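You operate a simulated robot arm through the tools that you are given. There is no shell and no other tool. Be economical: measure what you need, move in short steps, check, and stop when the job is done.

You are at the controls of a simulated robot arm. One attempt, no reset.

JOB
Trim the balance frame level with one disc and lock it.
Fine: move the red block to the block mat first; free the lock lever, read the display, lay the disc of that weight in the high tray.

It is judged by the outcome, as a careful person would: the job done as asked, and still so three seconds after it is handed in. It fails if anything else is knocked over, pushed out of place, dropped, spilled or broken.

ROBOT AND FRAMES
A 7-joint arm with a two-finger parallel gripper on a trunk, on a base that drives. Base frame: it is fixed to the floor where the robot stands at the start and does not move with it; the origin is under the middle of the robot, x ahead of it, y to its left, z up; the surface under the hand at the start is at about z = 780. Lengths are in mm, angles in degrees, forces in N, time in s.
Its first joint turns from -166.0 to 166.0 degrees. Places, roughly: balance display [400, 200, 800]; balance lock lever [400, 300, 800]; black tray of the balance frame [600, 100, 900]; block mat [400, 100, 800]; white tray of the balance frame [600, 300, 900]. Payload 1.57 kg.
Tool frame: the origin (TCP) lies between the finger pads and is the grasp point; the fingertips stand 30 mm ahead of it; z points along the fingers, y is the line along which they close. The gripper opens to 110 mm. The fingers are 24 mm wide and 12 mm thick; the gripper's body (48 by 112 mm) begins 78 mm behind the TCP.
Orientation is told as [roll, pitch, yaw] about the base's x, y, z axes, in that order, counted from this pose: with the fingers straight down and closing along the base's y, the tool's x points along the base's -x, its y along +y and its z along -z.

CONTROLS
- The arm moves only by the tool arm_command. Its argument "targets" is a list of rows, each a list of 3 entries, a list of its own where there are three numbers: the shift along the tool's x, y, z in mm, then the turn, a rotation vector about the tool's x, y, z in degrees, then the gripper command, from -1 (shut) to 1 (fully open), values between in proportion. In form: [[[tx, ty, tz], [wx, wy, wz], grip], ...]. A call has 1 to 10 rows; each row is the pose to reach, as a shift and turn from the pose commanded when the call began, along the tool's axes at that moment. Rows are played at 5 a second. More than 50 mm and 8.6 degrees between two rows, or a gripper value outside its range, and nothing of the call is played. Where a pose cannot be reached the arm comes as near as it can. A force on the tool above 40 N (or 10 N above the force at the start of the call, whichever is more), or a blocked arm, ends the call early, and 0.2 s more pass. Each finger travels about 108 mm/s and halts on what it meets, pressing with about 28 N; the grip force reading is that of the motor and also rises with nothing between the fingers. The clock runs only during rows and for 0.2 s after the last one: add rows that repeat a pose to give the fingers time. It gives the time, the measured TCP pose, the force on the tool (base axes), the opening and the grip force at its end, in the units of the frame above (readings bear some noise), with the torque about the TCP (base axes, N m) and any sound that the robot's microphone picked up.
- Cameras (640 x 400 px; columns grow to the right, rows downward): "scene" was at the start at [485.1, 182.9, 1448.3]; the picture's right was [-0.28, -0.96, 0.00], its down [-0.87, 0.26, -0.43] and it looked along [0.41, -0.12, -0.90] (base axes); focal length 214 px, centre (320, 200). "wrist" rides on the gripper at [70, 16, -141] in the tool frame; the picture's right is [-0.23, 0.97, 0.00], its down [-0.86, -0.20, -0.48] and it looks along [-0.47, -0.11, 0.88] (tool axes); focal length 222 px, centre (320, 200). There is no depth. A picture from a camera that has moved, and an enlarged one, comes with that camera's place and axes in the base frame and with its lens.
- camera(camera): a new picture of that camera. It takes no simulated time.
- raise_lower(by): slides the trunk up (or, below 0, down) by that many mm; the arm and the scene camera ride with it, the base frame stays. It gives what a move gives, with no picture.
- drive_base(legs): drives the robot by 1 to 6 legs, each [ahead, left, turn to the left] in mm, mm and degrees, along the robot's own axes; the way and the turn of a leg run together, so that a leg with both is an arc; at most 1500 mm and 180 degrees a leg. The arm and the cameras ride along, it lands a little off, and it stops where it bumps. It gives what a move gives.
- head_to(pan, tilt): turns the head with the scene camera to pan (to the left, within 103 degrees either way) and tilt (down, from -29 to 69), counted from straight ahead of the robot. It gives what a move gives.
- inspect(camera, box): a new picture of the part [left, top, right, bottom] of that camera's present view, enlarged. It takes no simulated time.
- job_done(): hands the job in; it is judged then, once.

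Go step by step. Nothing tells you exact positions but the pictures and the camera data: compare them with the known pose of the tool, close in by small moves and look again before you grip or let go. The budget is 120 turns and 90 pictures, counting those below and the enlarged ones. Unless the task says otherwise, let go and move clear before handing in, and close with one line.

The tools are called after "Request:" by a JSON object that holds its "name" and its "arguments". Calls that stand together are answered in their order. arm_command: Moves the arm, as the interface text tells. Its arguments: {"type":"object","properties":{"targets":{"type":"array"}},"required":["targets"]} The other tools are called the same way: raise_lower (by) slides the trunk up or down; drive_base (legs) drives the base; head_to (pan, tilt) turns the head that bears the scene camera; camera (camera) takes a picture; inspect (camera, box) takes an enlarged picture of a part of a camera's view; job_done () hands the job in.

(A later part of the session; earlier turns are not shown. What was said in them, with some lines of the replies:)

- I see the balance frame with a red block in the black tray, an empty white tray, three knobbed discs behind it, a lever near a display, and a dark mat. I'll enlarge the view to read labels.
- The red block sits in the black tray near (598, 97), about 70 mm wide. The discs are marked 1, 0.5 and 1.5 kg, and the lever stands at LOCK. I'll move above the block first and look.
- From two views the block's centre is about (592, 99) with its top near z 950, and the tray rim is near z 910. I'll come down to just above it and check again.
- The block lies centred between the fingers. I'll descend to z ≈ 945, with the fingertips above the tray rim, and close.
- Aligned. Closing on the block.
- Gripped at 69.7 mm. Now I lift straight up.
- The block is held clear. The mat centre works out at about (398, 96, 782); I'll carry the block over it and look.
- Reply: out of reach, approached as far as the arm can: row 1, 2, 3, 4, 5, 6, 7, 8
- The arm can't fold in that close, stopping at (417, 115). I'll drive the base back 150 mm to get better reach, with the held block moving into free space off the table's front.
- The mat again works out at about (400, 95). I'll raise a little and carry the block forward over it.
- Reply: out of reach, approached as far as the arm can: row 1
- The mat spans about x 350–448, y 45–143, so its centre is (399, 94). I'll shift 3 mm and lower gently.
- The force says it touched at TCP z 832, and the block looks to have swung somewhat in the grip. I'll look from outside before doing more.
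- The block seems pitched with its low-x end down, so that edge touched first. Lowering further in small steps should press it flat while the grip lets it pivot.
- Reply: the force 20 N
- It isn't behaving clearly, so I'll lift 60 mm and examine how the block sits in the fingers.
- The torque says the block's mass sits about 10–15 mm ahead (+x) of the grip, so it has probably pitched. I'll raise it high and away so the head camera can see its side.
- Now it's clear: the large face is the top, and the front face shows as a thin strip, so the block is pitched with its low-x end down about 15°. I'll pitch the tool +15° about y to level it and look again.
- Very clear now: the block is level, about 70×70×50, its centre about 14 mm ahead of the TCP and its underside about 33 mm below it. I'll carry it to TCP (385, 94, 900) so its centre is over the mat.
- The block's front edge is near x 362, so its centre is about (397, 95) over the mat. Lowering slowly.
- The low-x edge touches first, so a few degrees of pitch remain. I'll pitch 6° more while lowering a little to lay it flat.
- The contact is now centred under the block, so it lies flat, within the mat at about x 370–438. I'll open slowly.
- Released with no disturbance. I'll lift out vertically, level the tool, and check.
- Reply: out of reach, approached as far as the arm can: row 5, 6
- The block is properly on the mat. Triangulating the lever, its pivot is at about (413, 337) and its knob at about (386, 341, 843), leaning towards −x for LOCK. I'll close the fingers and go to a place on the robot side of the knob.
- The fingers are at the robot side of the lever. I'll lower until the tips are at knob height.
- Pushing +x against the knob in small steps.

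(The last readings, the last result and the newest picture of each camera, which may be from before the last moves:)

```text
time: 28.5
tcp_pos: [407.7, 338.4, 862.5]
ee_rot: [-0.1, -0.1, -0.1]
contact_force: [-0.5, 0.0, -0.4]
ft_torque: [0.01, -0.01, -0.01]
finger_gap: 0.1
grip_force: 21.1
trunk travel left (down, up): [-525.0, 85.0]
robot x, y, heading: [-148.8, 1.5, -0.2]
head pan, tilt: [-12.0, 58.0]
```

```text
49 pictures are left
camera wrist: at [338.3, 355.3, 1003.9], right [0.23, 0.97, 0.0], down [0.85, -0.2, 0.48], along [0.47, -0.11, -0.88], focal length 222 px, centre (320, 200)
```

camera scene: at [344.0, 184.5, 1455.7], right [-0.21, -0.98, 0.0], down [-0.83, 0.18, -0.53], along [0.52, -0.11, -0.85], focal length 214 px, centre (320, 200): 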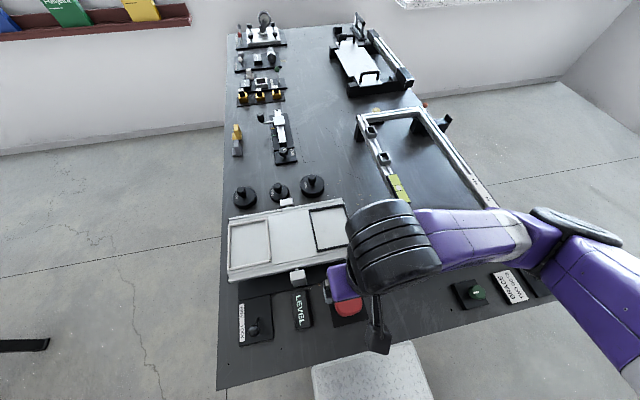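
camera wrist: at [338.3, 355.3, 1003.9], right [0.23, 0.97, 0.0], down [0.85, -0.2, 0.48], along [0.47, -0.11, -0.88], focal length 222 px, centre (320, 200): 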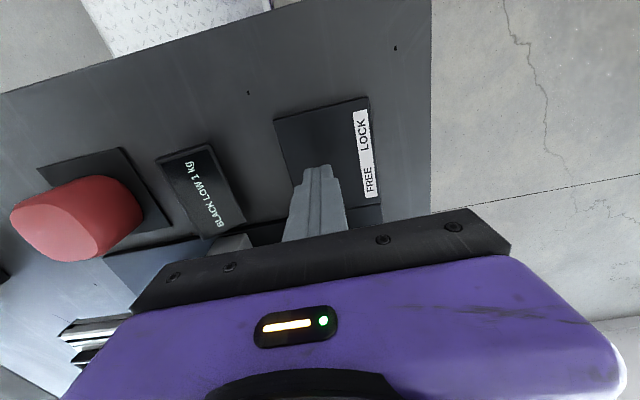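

The lever has gone over to FREE and the display now reads something like "BLACK LOW 1 KG". I'll enlarge it.

Request:
{"name": "inspect", "arguments": {"camera": "wrist", "box": [150, 140, 250, 240]}}

```text
4.00 times, centred on (200, 190) of wrist
camera zoom: at [338.3, 355.3, 1003.9], right [0.23, 0.97, 0.0], down [0.85, -0.2, 0.48], along [0.47, -0.11, -0.88], focal length 888 px, centre (800, 240)
```

zoom: 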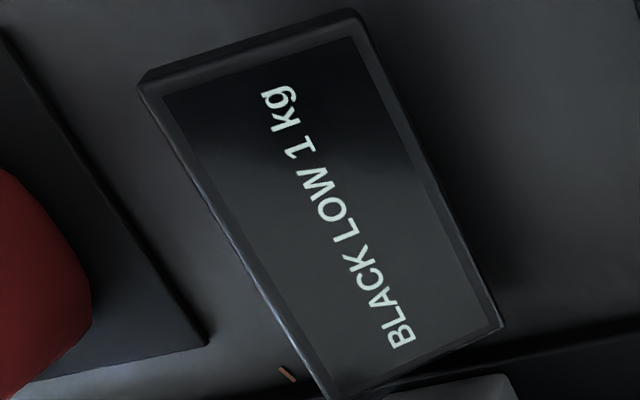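

The display says BLACK LOW 1 kg, so the white tray is high and needs the 1 kg disc. I'll back off the lever, rise and view the frame.

Request:
{"name": "arm_command", "arguments": {"targets": [[[20, 0, 0], [0, 0, 0], -1], [[25, 0, -45], [0, 0, 0], -1], [[25, 0, -90], [0, 0, 0], -1], [[25, -10, -135], [0, 0, 0], -0.2], [[10, -40, -175], [0, 0, 0], 0.2], [[10, -80, -200], [0, 0, 0], 0.5], [[10, -80, -200], [0, 0, 0], 0.5]]}}

Request:
{"name": "camera", "arguments": {"camera": "scene"}}

Request:
{"name": "camera", "arguments": {"camera": "wrist"}}

```text
refused: row 5 steps farther than a row can; nothing moved
```

```text
47 pictures are left
camera scene: at [344.0, 184.5, 1455.7], right [-0.21, -0.98, 0.0], down [-0.83, 0.18, -0.53], along [0.52, -0.11, -0.85], focal length 214 px, centre (320, 200)
```

scene: 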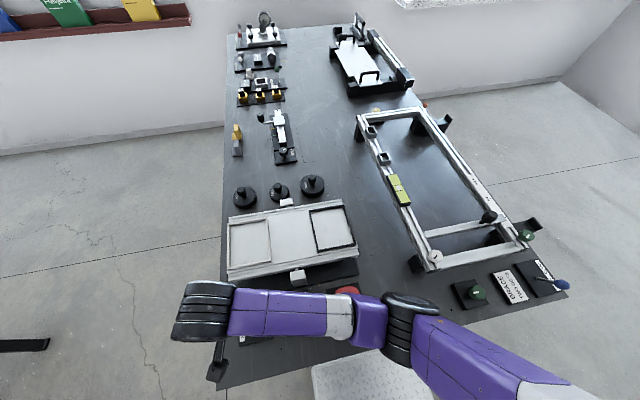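

```text
46 pictures are left
camera wrist: at [338.3, 355.3, 1003.9], right [0.23, 0.97, 0.0], down [0.85, -0.2, 0.48], along [0.47, -0.11, -0.88], focal length 222 px, centre (320, 200)
```

wrist: 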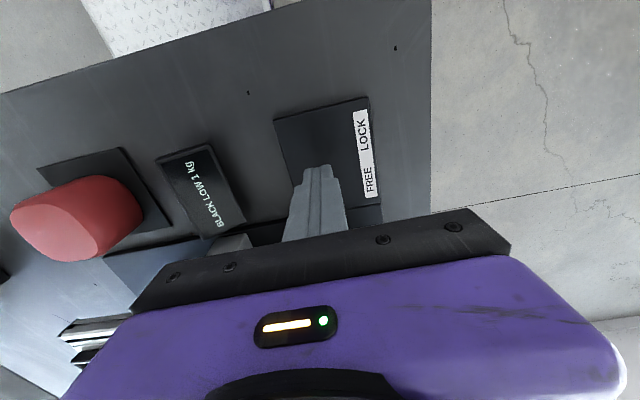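

Request:
{"name": "arm_command", "arguments": {"targets": [[[20, 0, 0], [0, 0, 0], -1], [[25, 0, -40], [0, 0, 0], -1], [[25, 0, -80], [0, 0, 0], -1], [[15, 0, -120], [0, 0, 0], -0.2], [[-15, 0, -155], [0, 0, 0], 0.2], [[-45, 0, -190], [0, 0, 0], 0.5], [[-80, 0, -215], [0, 0, 0], 0.8], [[-115, 0, -240], [0, 0, 0], 1], [[-150, 0, -265], [0, 0, 0], 1], [[-150, 0, -265], [0, 0, 0], 1]]}}

Request:
{"name": "camera", "arguments": {"camera": "scene"}}

Request:
{"name": "camera", "arguments": {"camera": "wrist"}}

```text
time: 30.7
tcp_pos: [558.2, 339.4, 1128.2]
ee_rot: [0.0, 0.0, -0.2]
contact_force: [0.3, -0.8, 1.0]
ft_torque: [0.03, 0.01, 0.02]
finger_gap: 110.0
grip_force: 0.0
trunk travel left (down, up): [-525.0, 85.0]
robot x, y, heading: [-148.9, -1.1, 0.1]
head pan, tilt: [-12.0, 58.0]
```

```text
45 pictures are left
camera scene: at [344.0, 184.5, 1455.7], right [-0.21, -0.98, 0.0], down [-0.83, 0.18, -0.53], along [0.52, -0.11, -0.85], focal length 214 px, centre (320, 200)
```

scene: 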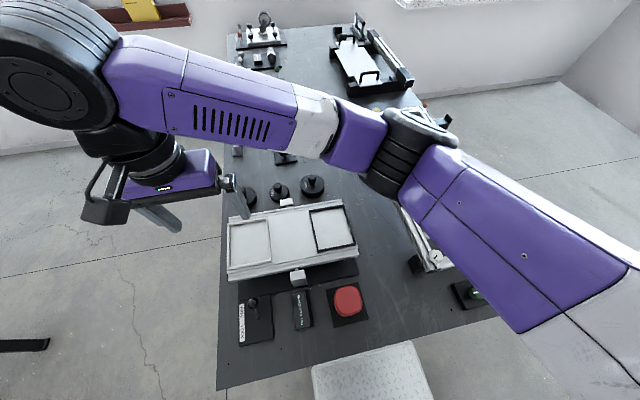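

```text
44 pictures are left
camera wrist: at [488.6, 355.5, 1270.1], right [0.23, 0.97, 0.0], down [0.85, -0.2, 0.48], along [0.47, -0.11, -0.88], focal length 222 px, centre (320, 200)
```

wrist: 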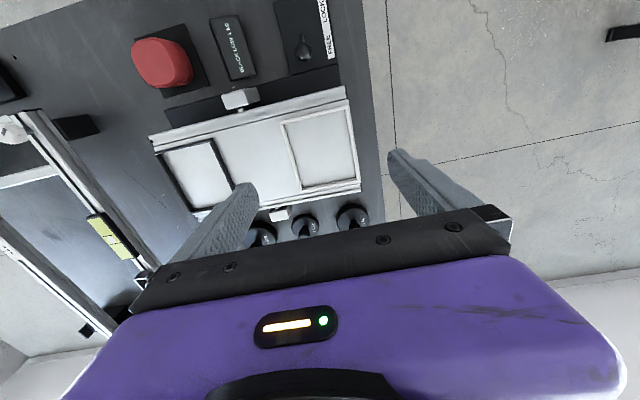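

The plate now tips with the black side low, as told. The 1 kg disc is near (815, 362), so I'll drive back forward 150 mm to reach it and move above.

Request:
{"name": "drive_base", "arguments": {"legs": [[150, 0, 0]]}}

Request:
{"name": "arm_command", "arguments": {"targets": [[[-25, 5, 10], [0, 0, 0], 1], [[-50, 10, 20], [0, 0, 0], 0.6], [[-75, 15, 40], [0, 0, 0], 0.4], [[-105, 22, 70], [0, 0, 0], 0.2], [[-105, 22, 110], [0, 0, 0], 0.1], [[-105, 22, 150], [0, 0, 0], 0.1], [[-105, 22, 150], [0, 0, 0], 0.1]]}}

Request:
{"name": "camera", "arguments": {"camera": "wrist"}}

Request:
{"name": "camera", "arguments": {"camera": "scene"}}

```text
time: 32.0
tcp_pos: [709.3, 338.4, 1128.3]
ee_rot: [0.0, 0.0, -0.2]
contact_force: [0.6, 0.7, 0.3]
ft_torque: [0.0, -0.01, -0.04]
finger_gap: 110.4
grip_force: 0.0
trunk travel left (down, up): [-525.0, 85.0]
robot x, y, heading: [-2.3, 0.6, -0.1]
head pan, tilt: [-12.0, 58.0]
```

```text
time: 33.6
tcp_pos: [813.9, 361.3, 977.8]
ee_rot: [0.0, -0.1, -0.1]
contact_force: [0.0, 0.7, 0.8]
ft_torque: [-0.04, 0.01, 0.0]
finger_gap: 60.6
grip_force: 0.0
trunk travel left (down, up): [-525.0, 85.0]
robot x, y, heading: [-1.5, 0.6, -0.0]
head pan, tilt: [-12.0, 58.0]
```

```text
43 pictures are left
camera wrist: at [743.9, 376.5, 1119.3], right [0.23, 0.97, 0.0], down [0.85, -0.2, 0.48], along [0.47, -0.11, -0.88], focal length 222 px, centre (320, 200)
```

wrist: 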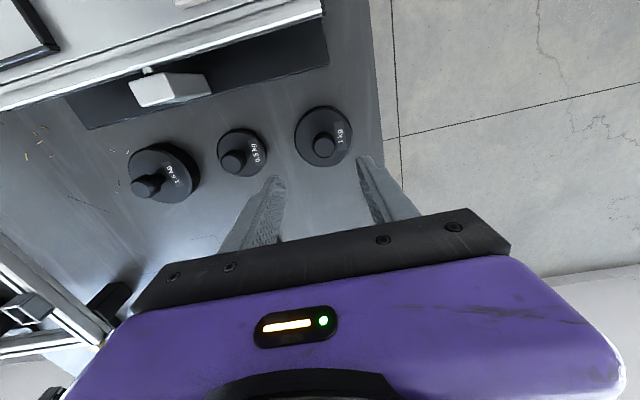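

```text
42 pictures are left
camera scene: at [495.2, 183.7, 1455.7], right [-0.21, -0.98, 0.0], down [-0.83, 0.18, -0.53], along [0.52, -0.11, -0.85], focal length 214 px, centre (320, 200)
```

scene: 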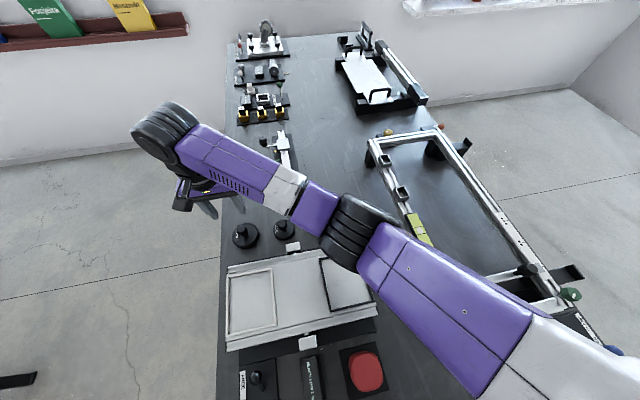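

The 1 kg disc's knob is at about (818, 364), its top around z 840. Moving over it and down partway.

Request:
{"name": "arm_command", "arguments": {"targets": [[[-4, 2, 30], [0, 0, 0], 0.1], [[-4, 2, 65], [0, 0, 0], 0.1], [[-4, 2, 65], [0, 0, 0], 0.1]]}}

Request:
{"name": "inspect", "arguments": {"camera": "wrist", "box": [220, 80, 420, 230]}}

```text
time: 34.4
tcp_pos: [818.7, 362.6, 912.6]
ee_rot: [0.0, 0.0, -0.3]
contact_force: [-0.2, 0.5, -0.1]
ft_torque: [0.02, -0.03, -0.01]
finger_gap: 60.6
grip_force: 0.1
trunk travel left (down, up): [-525.0, 85.0]
robot x, y, heading: [-0.9, 0.4, -0.2]
head pan, tilt: [-12.0, 58.0]
```

```text
2.67 times, centred on (320, 155) of wrist
camera zoom: at [749.1, 378.2, 1054.4], right [0.23, 0.97, 0.0], down [0.85, -0.2, 0.48], along [0.47, -0.11, -0.88], focal length 592 px, centre (320, 320)
```

zoom: 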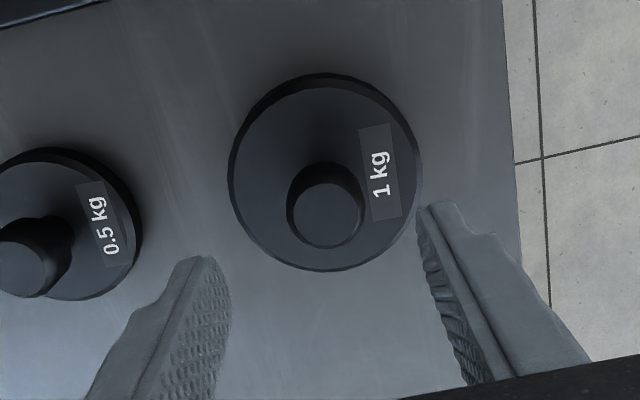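

The knob centre is about (814.5, 365.5), 26 mm wide, running from about z 803 to 851. I'll correct and go down to TCP z ≈ 843.

Request:
{"name": "arm_command", "arguments": {"targets": [[[4, 3, 20], [0, 0, 0], 0.1], [[4, 3, 45], [0, 0, 0], 0.1], [[4, 3, 60], [0, 0, 0], 0.1], [[4, 3, 69], [0, 0, 0], 0.1], [[4, 3, 69], [0, 0, 0], 0.1]]}}

Request:
{"name": "inspect", "arguments": {"camera": "wrist", "box": [220, 80, 420, 230]}}

```text
time: 35.6
tcp_pos: [815.7, 364.8, 844.1]
ee_rot: [0.0, 0.0, -0.2]
contact_force: [0.5, -0.1, 0.7]
ft_torque: [-0.02, -0.04, -0.03]
finger_gap: 60.6
grip_force: 0.0
trunk travel left (down, up): [-525.0, 85.0]
robot x, y, heading: [1.3, -2.8, -0.3]
head pan, tilt: [-12.0, 58.0]
```

```text
2.67 times, centred on (320, 155) of wrist
camera zoom: at [744.9, 380.5, 985.5], right [0.23, 0.97, 0.0], down [0.85, -0.2, 0.48], along [0.46, -0.11, -0.88], focal length 592 px, centre (320, 320)
```

zoom: 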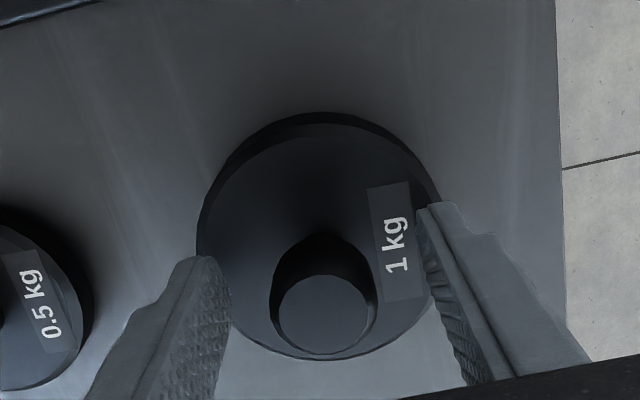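

Well centred. Closing on the knob.

Request:
{"name": "arm_command", "arguments": {"targets": [[[0, 0, 0], [0, 0, 0], -0.3], [[0, 0, 0], [0, 0, 0], -0.5], [[0, 0, 0], [0, 0, 0], -0.8], [[0, 0, 0], [0, 0, 0], -1], [[0, 0, 0], [0, 0, 0], -1]]}}

Request:
{"name": "arm_command", "arguments": {"targets": [[[0, 0, -8], [0, 0, 0], -1], [[0, 0, -25], [0, 0, 0], -1], [[0, 0, -50], [0, 0, 0], -1], [[0, 0, -50], [0, 0, 0], -1]]}}

Request:
{"name": "camera", "arguments": {"camera": "wrist"}}

```text
time: 36.8
tcp_pos: [814.8, 364.0, 843.8]
ee_rot: [0.0, 0.0, -0.1]
contact_force: [0.0, 1.6, 0.1]
ft_torque: [0.1, -0.06, 0.03]
finger_gap: 29.6
grip_force: 28.7
trunk travel left (down, up): [-525.0, 85.0]
robot x, y, heading: [0.3, 1.1, -0.5]
head pan, tilt: [-12.0, 58.0]
```

```text
time: 37.8
tcp_pos: [813.7, 366.2, 893.8]
ee_rot: [-0.1, 0.1, -0.2]
contact_force: [0.1, -0.4, -9.8]
ft_torque: [0.01, -0.02, 0.0]
finger_gap: 29.7
grip_force: 28.4
trunk travel left (down, up): [-525.0, 85.0]
robot x, y, heading: [3.8, -1.2, -0.0]
head pan, tilt: [-12.0, 58.0]
```

```text
39 pictures are left
camera wrist: at [744.7, 381.5, 1034.9], right [0.23, 0.97, 0.0], down [0.85, -0.2, 0.48], along [0.46, -0.11, -0.88], focal length 222 px, centre (320, 200)
```

wrist: 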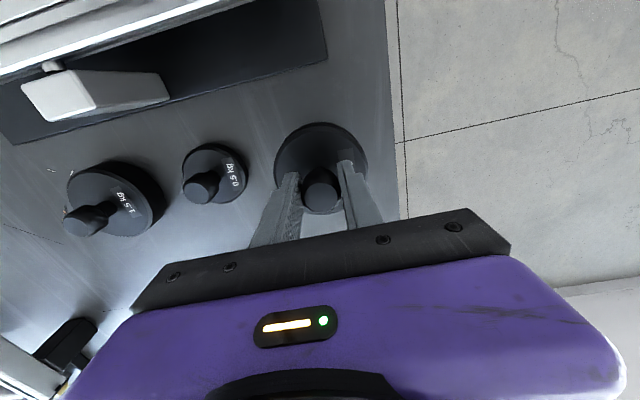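

The 1 kg disc is held clear. I'll rise and swing towards the white tray, stopping short for a look.

Request:
{"name": "arm_command", "arguments": {"targets": [[[0, 0, -45], [0, 0, 0], -1], [[0, 0, -90], [0, 0, 0], -1], [[20, -5, -130], [0, 0, 0], -1], [[55, -10, -150], [0, 0, 0], -1], [[90, -18, -150], [0, 0, 0], -1], [[130, -25, -150], [0, 0, 0], -1], [[170, -35, -150], [0, 0, 0], -1], [[205, -45, -150], [0, 0, 0], -1], [[205, -45, -150], [0, 0, 0], -1]]}}

Request:
{"name": "camera", "arguments": {"camera": "wrist"}}

Request:
{"name": "camera", "arguments": {"camera": "scene"}}

```text
time: 39.8
tcp_pos: [610.3, 320.3, 1043.7]
ee_rot: [-0.2, 0.0, -0.3]
contact_force: [-0.4, 0.1, -9.9]
ft_torque: [-0.01, 0.04, -0.02]
finger_gap: 29.6
grip_force: 27.8
trunk travel left (down, up): [-525.0, 85.0]
robot x, y, heading: [3.5, -1.4, 0.3]
head pan, tilt: [-12.0, 58.0]
```

```text
38 pictures are left
camera wrist: at [539.7, 336.6, 1185.1], right [0.23, 0.97, 0.0], down [0.85, -0.2, 0.48], along [0.46, -0.11, -0.88], focal length 222 px, centre (320, 200)
```

wrist: 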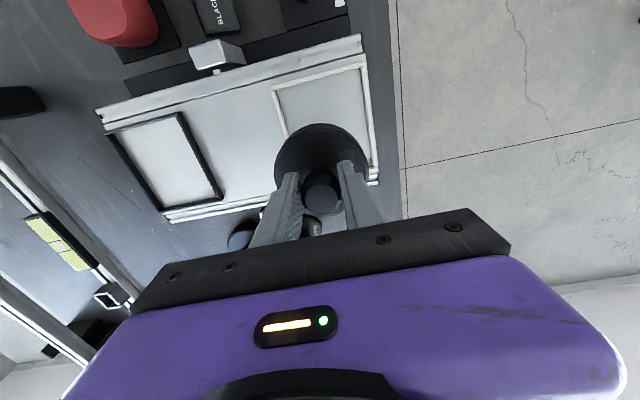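

```text
37 pictures are left
camera scene: at [495.3, 183.8, 1455.6], right [-0.21, -0.98, 0.0], down [-0.83, 0.18, -0.53], along [0.52, -0.11, -0.85], focal length 214 px, centre (320, 200)
```

scene: 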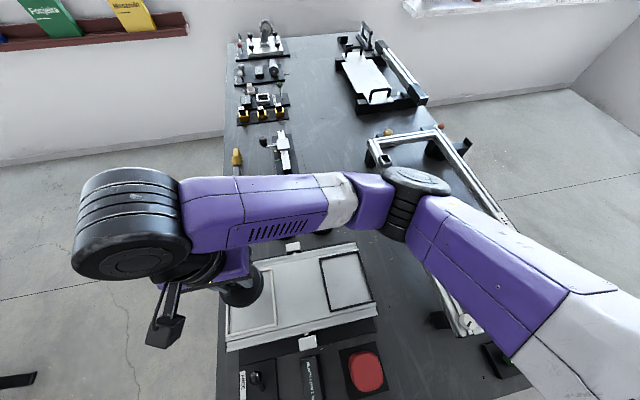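

The white tray spans about x 537–660, y 277–377, centred near (599, 327). I'll lower to roughly 25 mm above it and check alignment closely.

Request:
{"name": "arm_command", "arguments": {"targets": [[[8, 5, 20], [0, 0, 0], -1], [[10, 7, 40], [0, 0, 0], -1], [[10, 7, 40], [0, 0, 0], -1]]}}

Request:
{"name": "inspect", "arguments": {"camera": "wrist", "box": [200, 30, 440, 230]}}

Request:
{"name": "inspect", "arguments": {"camera": "scene", "box": [200, 230, 400, 400]}}

```text
time: 40.6
tcp_pos: [600.2, 327.4, 1003.8]
ee_rot: [0.0, 0.0, -0.3]
contact_force: [1.1, -0.4, -10.7]
ft_torque: [0.0, 0.03, 0.02]
finger_gap: 29.7
grip_force: 28.0
trunk travel left (down, up): [-525.0, 85.0]
robot x, y, heading: [1.7, -2.7, -0.4]
head pan, tilt: [-12.0, 58.0]
```

```text
2.00 times, centred on (320, 130) of wrist
camera zoom: at [529.9, 343.7, 1144.9], right [0.23, 0.97, 0.0], down [0.85, -0.2, 0.48], along [0.47, -0.11, -0.88], focal length 444 px, centre (320, 340)
```

zoom: 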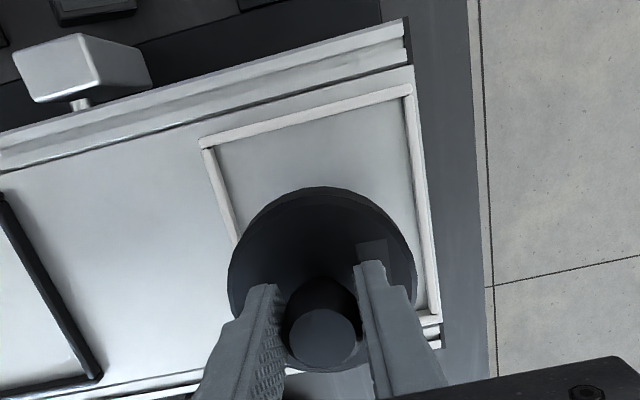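

```text
2.35 times, centred on (300, 315) of scene
camera zoom: at [495.3, 183.8, 1455.6], right [-0.21, -0.98, 0.0], down [-0.83, 0.18, -0.53], along [0.52, -0.11, -0.85], focal length 505 px, centre (367, -71)
```

zoom: 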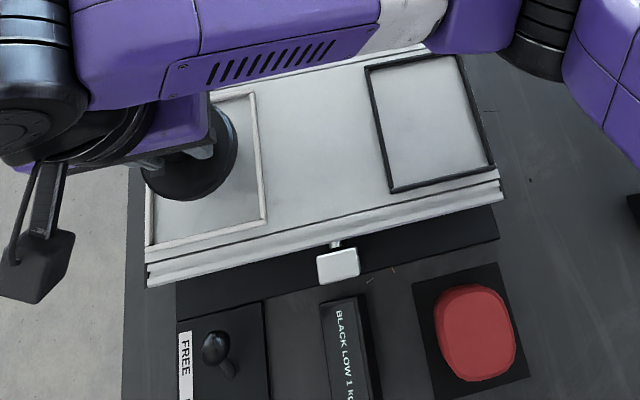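

Combining both cameras, the tray floor is lower than I assumed, near z 873, centred near (605, 335) with roughly 105×125 mm inside. I'll shift there, lower 35 mm, and check again.

Request:
{"name": "arm_command", "arguments": {"targets": [[[-5, 7.5, 10], [0, 0, 0], -1], [[-5, 7.5, 35], [0, 0, 0], -1], [[-5, 7.5, 35], [0, 0, 0], -1]]}}

Request:
{"name": "inspect", "arguments": {"camera": "wrist", "box": [200, 30, 440, 230]}}

Request:
{"name": "inspect", "arguments": {"camera": "scene", "box": [200, 230, 320, 350]}}

```text
time: 41.4
tcp_pos: [603.7, 334.6, 968.6]
ee_rot: [0.0, 0.0, -0.3]
contact_force: [0.5, 0.2, -9.8]
ft_torque: [-0.01, 0.07, -0.04]
finger_gap: 29.8
grip_force: 28.1
trunk travel left (down, up): [-525.0, 85.0]
robot x, y, heading: [1.7, 0.7, -0.3]
head pan, tilt: [-12.0, 58.0]
```

```text
2.00 times, centred on (320, 130) of wrist
camera zoom: at [535.0, 351.4, 1110.3], right [0.23, 0.97, 0.0], down [0.85, -0.2, 0.48], along [0.46, -0.11, -0.88], focal length 444 px, centre (320, 340)
```

zoom: 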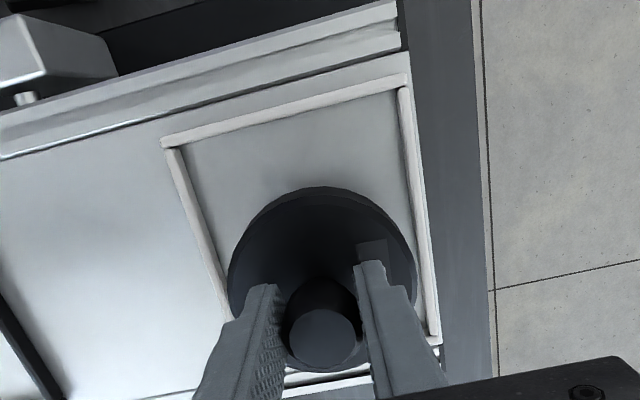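

```text
3.33 times, centred on (260, 290) of scene
camera zoom: at [495.3, 183.8, 1455.6], right [-0.21, -0.98, 0.0], down [-0.83, 0.18, -0.53], along [0.52, -0.11, -0.85], focal length 715 px, centre (520, -100)
```

zoom: 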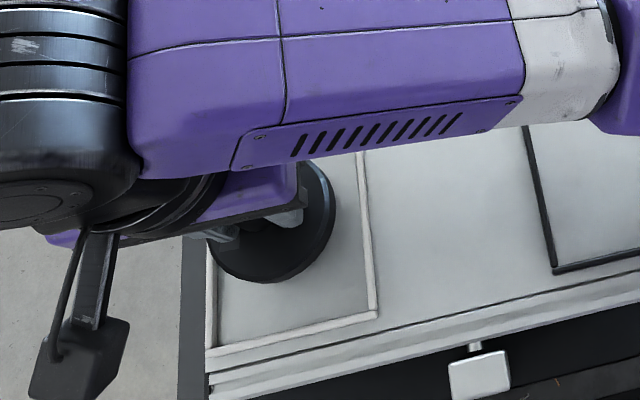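

Now the tray's inside is about x 541–672, y 280–386, so TCP (604, 335) is centred. I'll lower gently onto it.

Request:
{"name": "arm_command", "arguments": {"targets": [[[-2, 0, 12], [0, 0, 0], -1], [[-2, 0, 22], [0, 0, 0], -1], [[-2, 0, 27], [0, 0, 0], -1], [[-2, 0, 30], [0, 0, 0], -1], [[-2, 0, 30], [0, 0, 0], -1]]}}

Request:
{"name": "camera", "arguments": {"camera": "wrist"}}

```text
time: 42.6
tcp_pos: [606.5, 336.8, 940.2]
ee_rot: [0.0, -0.1, -0.1]
contact_force: [0.6, 0.6, -3.5]
ft_torque: [0.19, 0.14, 0.01]
finger_gap: 29.8
grip_force: 28.4
trunk travel left (down, up): [-525.0, 85.0]
robot x, y, heading: [1.1, -1.4, -0.2]
head pan, tilt: [-12.0, 58.0]
```

```text
32 pictures are left
camera wrist: at [536.6, 351.5, 1081.0], right [0.23, 0.97, 0.0], down [0.85, -0.2, 0.48], along [0.47, -0.11, -0.88], focal length 222 px, centre (320, 200)
```

wrist: 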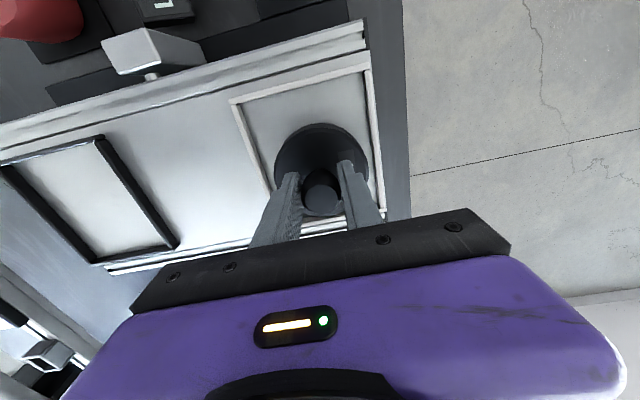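

The disc has begun to touch (weight dropping off). I'll keep easing down as the free beam follows.

Request:
{"name": "arm_command", "arguments": {"targets": [[[0, 0, 2], [0, 0, 0], -1], [[0, 0, 4], [0, 0, 0], -1], [[0, 0, 6], [0, 0, 0], -1], [[0, 0, 6], [0, 0, 0], -1]]}}

Request:
{"name": "inspect", "arguments": {"camera": "wrist", "box": [200, 30, 440, 230]}}

```text
time: 43.6
tcp_pos: [607.2, 336.3, 933.9]
ee_rot: [0.2, -0.1, -0.2]
contact_force: [2.7, 10.2, 15.6]
ft_torque: [-0.26, -0.2, 0.1]
finger_gap: 29.7
grip_force: 27.7
trunk travel left (down, up): [-525.0, 85.0]
robot x, y, heading: [0.7, 0.4, -0.4]
head pan, tilt: [-12.0, 58.0]
```

```text
2.00 times, centred on (320, 130) of wrist
camera zoom: at [536.6, 352.0, 1075.4], right [0.23, 0.97, 0.0], down [0.85, -0.2, 0.48], along [0.47, -0.11, -0.88], focal length 444 px, centre (320, 340)
```

zoom: 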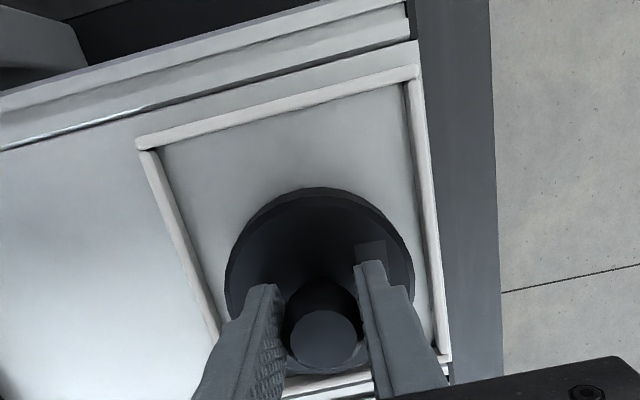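

Now it presses with about 25 N, a bit too much. I'll ease up 3 mm, then release.

Request:
{"name": "arm_command", "arguments": {"targets": [[[0, 0, -1.5], [0, 0, 0], -1], [[0, 0, -3], [0, 0, 0], -1], [[0, 0, -3], [0, 0, 0], -1]]}}

Request:
{"name": "inspect", "arguments": {"camera": "scene", "box": [200, 230, 400, 400]}}

```text
time: 44.4
tcp_pos: [606.1, 336.1, 936.7]
ee_rot: [-0.1, 0.1, -0.3]
contact_force: [1.8, -0.3, 1.3]
ft_torque: [0.14, -0.1, -0.04]
finger_gap: 29.4
grip_force: 27.5
trunk travel left (down, up): [-525.0, 85.0]
robot x, y, heading: [-0.5, 2.7, -0.4]
head pan, tilt: [-12.0, 58.0]
```

```text
2.35 times, centred on (300, 315) of scene
camera zoom: at [495.2, 183.5, 1455.6], right [-0.21, -0.98, 0.0], down [-0.83, 0.18, -0.53], along [0.52, -0.11, -0.85], focal length 505 px, centre (367, -71)
```

zoom: 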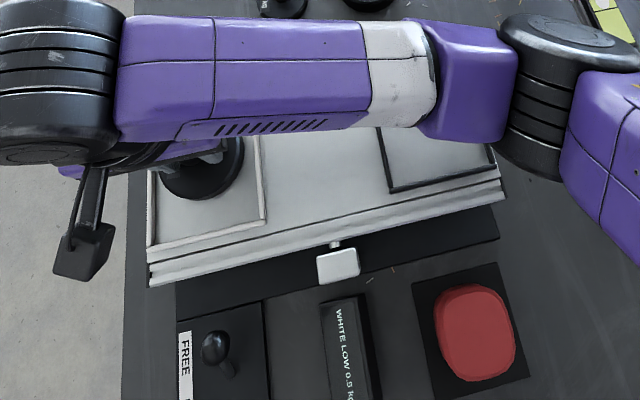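

Nearly neutral. The display shows "WHITE LOW 0.5" while my hand still loads it; I'll release and read again.

Request:
{"name": "arm_command", "arguments": {"targets": [[[0, 0, 0], [0, 0, 0], -0.4], [[0, 0, 0], [0, 0, 0], -0.2], [[0, 0, 0], [0, 0, 0], 0], [[0, 0, 0], [0, 0, 0], 0.1], [[0, 0, 0], [0, 0, 0], 0.1]]}}

Request:
{"name": "arm_command", "arguments": {"targets": [[[0, 0, -30], [0, 0, 0], 0.1], [[0, 0, -70], [0, 0, 0], 0.1], [[0, 0, -110], [0, 0, 0], 0.1], [[0, 0, -110], [0, 0, 0], 0.1]]}}

Request:
{"name": "inspect", "arguments": {"camera": "scene", "box": [200, 230, 400, 400]}}

Request:
{"name": "camera", "arguments": {"camera": "wrist"}}

```text
time: 45.6
tcp_pos: [606.5, 336.4, 936.9]
ee_rot: [-0.1, 0.0, -0.3]
contact_force: [0.5, -0.9, -0.7]
ft_torque: [-0.01, -0.04, -0.03]
finger_gap: 60.9
grip_force: 0.1
trunk travel left (down, up): [-525.0, 85.0]
robot x, y, heading: [-0.3, -0.7, -0.2]
head pan, tilt: [-12.0, 58.0]
```

```text
time: 46.6
tcp_pos: [606.0, 335.3, 1046.4]
ee_rot: [0.0, 0.0, -0.2]
contact_force: [-0.6, 0.1, -0.5]
ft_torque: [0.02, -0.06, 0.02]
finger_gap: 60.4
grip_force: 0.0
trunk travel left (down, up): [-525.0, 85.0]
robot x, y, heading: [1.8, 1.8, -0.4]
head pan, tilt: [-12.0, 58.0]
```

```text
2.35 times, centred on (300, 315) of scene
camera zoom: at [495.1, 183.7, 1455.7], right [-0.21, -0.98, 0.0], down [-0.83, 0.18, -0.53], along [0.52, -0.11, -0.85], focal length 505 px, centre (367, -71)
```

zoom: 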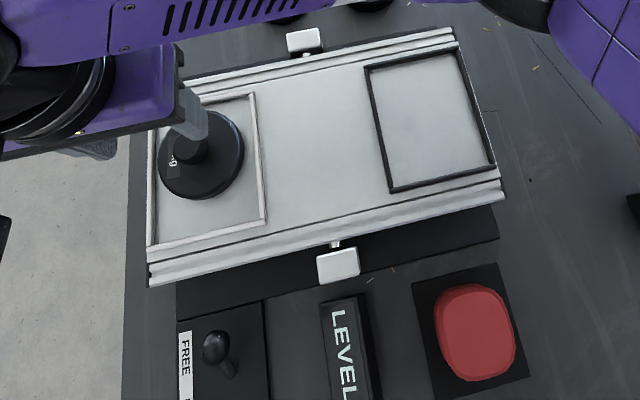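

```text
28 pictures are left
camera wrist: at [536.7, 351.7, 1187.9], right [0.23, 0.97, 0.0], down [0.85, -0.2, 0.48], along [0.46, -0.11, -0.88], focal length 222 px, centre (320, 200)
```

wrist: 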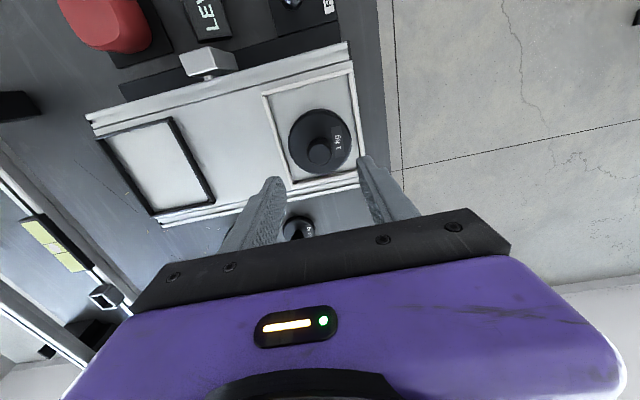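

The display reads LEVEL and the disc lies flat in the white tray. Next I lock: the knob now leans to about (445, 341), so I'll drive back 150 mm and place closed fingers on its +x side.

Request:
{"name": "drive_base", "arguments": {"legs": [[-150, 0, 0]]}}

Request:
{"name": "arm_command", "arguments": {"targets": [[[-15, 3, 0], [0, 0, 0], -0.5], [[-25, 5, 20], [0, 0, 0], -1], [[-25, 5, 60], [0, 0, 0], -1], [[-25, 5, 90], [0, 0, 0], -1], [[-25, 5, 90], [0, 0, 0], -1]]}}

Request:
{"name": "camera", "arguments": {"camera": "wrist"}}

Request:
{"name": "camera", "arguments": {"camera": "scene"}}

```text
time: 48.0
tcp_pos: [456.2, 336.2, 1046.3]
ee_rot: [0.0, 0.0, -0.2]
contact_force: [0.0, -0.5, -0.1]
ft_torque: [0.01, -0.02, 0.01]
finger_gap: 60.5
grip_force: 0.1
trunk travel left (down, up): [-525.0, 85.0]
robot x, y, heading: [-151.1, -0.3, -0.4]
head pan, tilt: [-12.0, 58.0]
```

```text
time: 49.2
tcp_pos: [480.5, 342.1, 955.9]
ee_rot: [0.1, -0.1, -0.2]
contact_force: [0.0, 0.3, 0.1]
ft_torque: [0.0, -0.01, 0.02]
finger_gap: 0.3
grip_force: 21.7
trunk travel left (down, up): [-525.0, 85.0]
robot x, y, heading: [-150.5, 0.6, -0.2]
head pan, tilt: [-12.0, 58.0]
```

```text
27 pictures are left
camera wrist: at [410.7, 358.0, 1097.5], right [0.23, 0.97, 0.0], down [0.85, -0.2, 0.48], along [0.47, -0.11, -0.88], focal length 222 px, centre (320, 200)
```

wrist: 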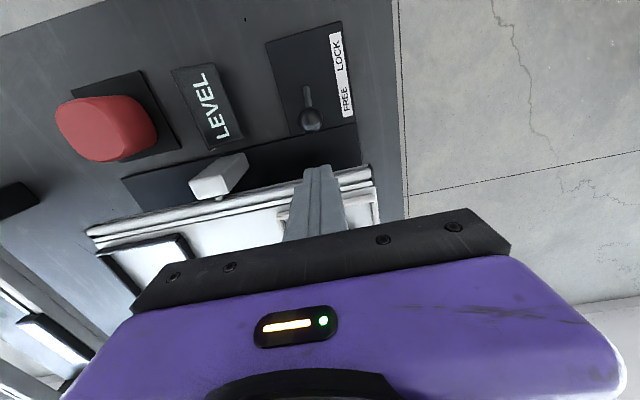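

```text
26 pictures are left
camera scene: at [344.5, 184.6, 1455.7], right [-0.21, -0.98, 0.0], down [-0.83, 0.18, -0.53], along [0.52, -0.11, -0.85], focal length 214 px, centre (320, 200)
```

scene: 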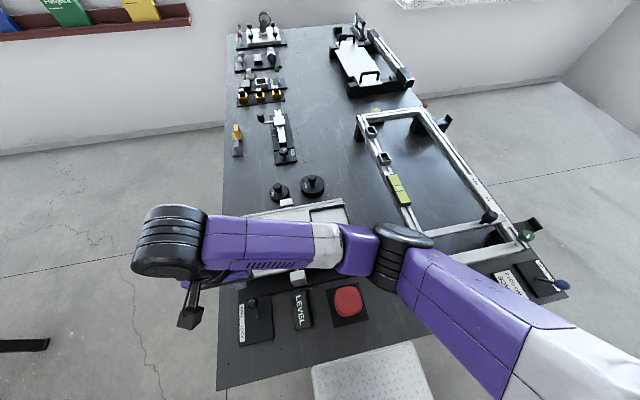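

The fingers fit between knob (edge ≈ 461) and plate edge (≈ 503). Descending between them to knob height.

Request:
{"name": "arm_command", "arguments": {"targets": [[[2, -1, 30], [0, 0, 0], -1], [[2, -1, 60], [0, 0, 0], -1], [[2, -1, 91], [0, 0, 0], -1], [[2, -1, 91], [0, 0, 0], -1]]}}

Request:
{"name": "inspect", "arguments": {"camera": "wrist", "box": [200, 60, 420, 240]}}

```text
time: 50.2
tcp_pos: [478.6, 341.9, 864.8]
ee_rot: [-0.1, -0.1, -0.2]
contact_force: [-0.8, 0.3, 0.0]
ft_torque: [0.0, -0.02, 0.02]
finger_gap: 0.2
grip_force: 21.0
trunk travel left (down, up): [-525.0, 85.0]
robot x, y, heading: [-149.3, 2.1, -0.1]
head pan, tilt: [-12.0, 58.0]
```

```text
2.22 times, centred on (310, 150) of wrist
camera zoom: at [408.9, 357.1, 1006.0], right [0.23, 0.97, 0.0], down [0.85, -0.2, 0.48], along [0.47, -0.11, -0.88], focal length 494 px, centre (342, 311)
```

zoom: 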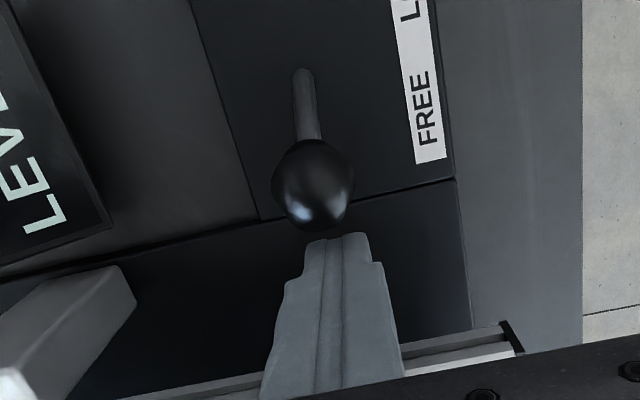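

Aligned with the knob. Pushing −x in steps.

Request:
{"name": "arm_command", "arguments": {"targets": [[[10, 0, 0], [0, 0, 0], -1], [[20, 0, 0], [0, 0, 0], -1], [[30, 0, 0], [0, 0, 0], -1], [[40, 0, 0], [0, 0, 0], -1], [[50, 0, 0], [0, 0, 0], -1], [[60, 0, 0], [0, 0, 0], -1]]}}

Request:
{"name": "inspect", "arguments": {"camera": "wrist", "box": [200, 60, 420, 240]}}

```text
time: 51.6
tcp_pos: [419.2, 342.1, 864.9]
ee_rot: [0.0, -0.1, -0.2]
contact_force: [-0.1, 0.1, -0.9]
ft_torque: [0.0, -0.01, 0.01]
finger_gap: 0.0
grip_force: 21.4
trunk travel left (down, up): [-525.0, 85.0]
robot x, y, heading: [-149.2, -1.1, -0.3]
head pan, tilt: [-12.0, 58.0]
```

```text
2.22 times, centred on (310, 150) of wrist
camera zoom: at [349.3, 357.0, 1006.5], right [0.23, 0.97, 0.0], down [0.85, -0.2, 0.48], along [0.47, -0.11, -0.88], focal length 494 px, centre (342, 311)
```

zoom: 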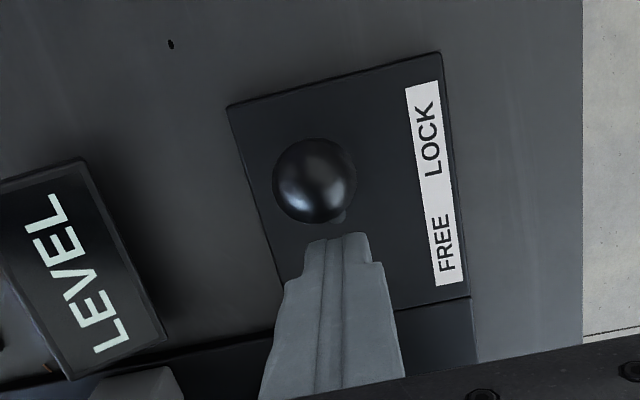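

The lever has gone over to LOCK (knob back at x ≈ 387, as at the start) and the display still reads LEVEL. I'll back off and rise clear, then check everything.

Request:
{"name": "arm_command", "arguments": {"targets": [[[-12, 0, 0], [0, 0, 0], -1], [[-14, 0, -40], [0, 0, 0], -1], [[-14, 0, -85], [0, 0, 0], -1], [[-14, 0, -130], [0, 0, 0], -1], [[-14, 0, -175], [0, 0, 0], -1], [[-14, 35, -205], [0, 0, 0], -1], [[-14, 75, -230], [0, 0, 0], -1], [[-14, 115, -250], [0, 0, 0], -1], [[-14, 115, -250], [0, 0, 0], -1]]}}

Request:
{"name": "camera", "arguments": {"camera": "scene"}}

Request:
{"name": "inspect", "arguments": {"camera": "scene", "box": [200, 180, 380, 360]}}

Request:
{"name": "camera", "arguments": {"camera": "wrist"}}

```text
time: 53.6
tcp_pos: [431.9, 455.9, 1115.0]
ee_rot: [0.0, -0.1, -0.3]
contact_force: [-0.1, -0.3, 0.0]
ft_torque: [-0.01, 0.0, 0.03]
finger_gap: 0.1
grip_force: 21.7
trunk travel left (down, up): [-525.0, 85.0]
robot x, y, heading: [-145.4, 0.8, -0.4]
head pan, tilt: [-12.0, 58.0]
```

```text
23 pictures are left
camera scene: at [344.4, 184.7, 1455.7], right [-0.21, -0.98, 0.0], down [-0.83, 0.18, -0.53], along [0.52, -0.11, -0.85], focal length 214 px, centre (320, 200)
```

scene: 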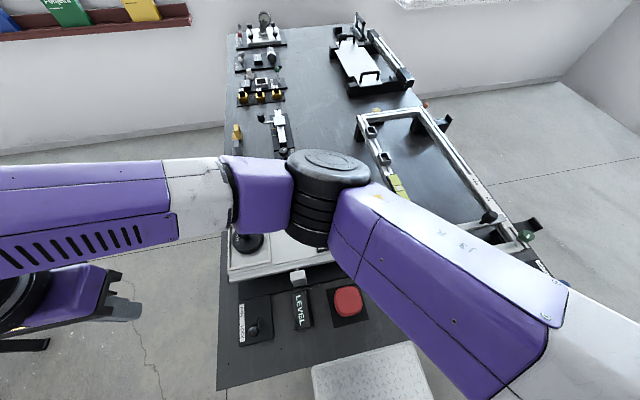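

```text
2.22 times, centred on (290, 270) of scene
camera zoom: at [344.4, 184.7, 1455.7], right [-0.21, -0.98, 0.0], down [-0.83, 0.18, -0.53], along [0.52, -0.11, -0.85], focal length 477 px, centre (387, 44)
```

zoom: 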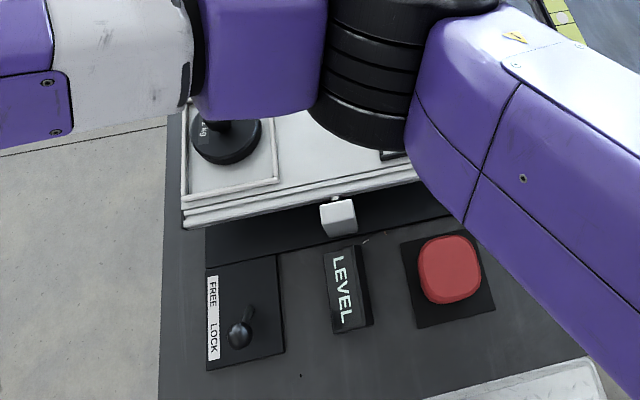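

```text
21 pictures are left
camera wrist: at [362.7, 472.3, 1256.6], right [0.23, 0.97, 0.0], down [0.85, -0.2, 0.48], along [0.47, -0.11, -0.88], focal length 222 px, centre (320, 200)
```

wrist: 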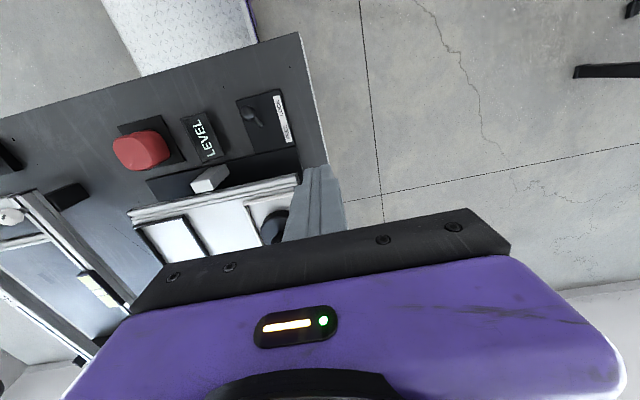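

The lever is at LOCK, the display reads LEVEL, the 1 kg disc is in the white tray and the red block is wholly on its mat. The gripper is clear, so I'm handing in.

Request:
{"name": "job_done", "arguments": {}}

```text
The job is handed in.
```

The red block is on the block mat and the 1 kg disc is in the white tray. The display reads LEVEL, the lever is at LOCK, and the job is handed in.
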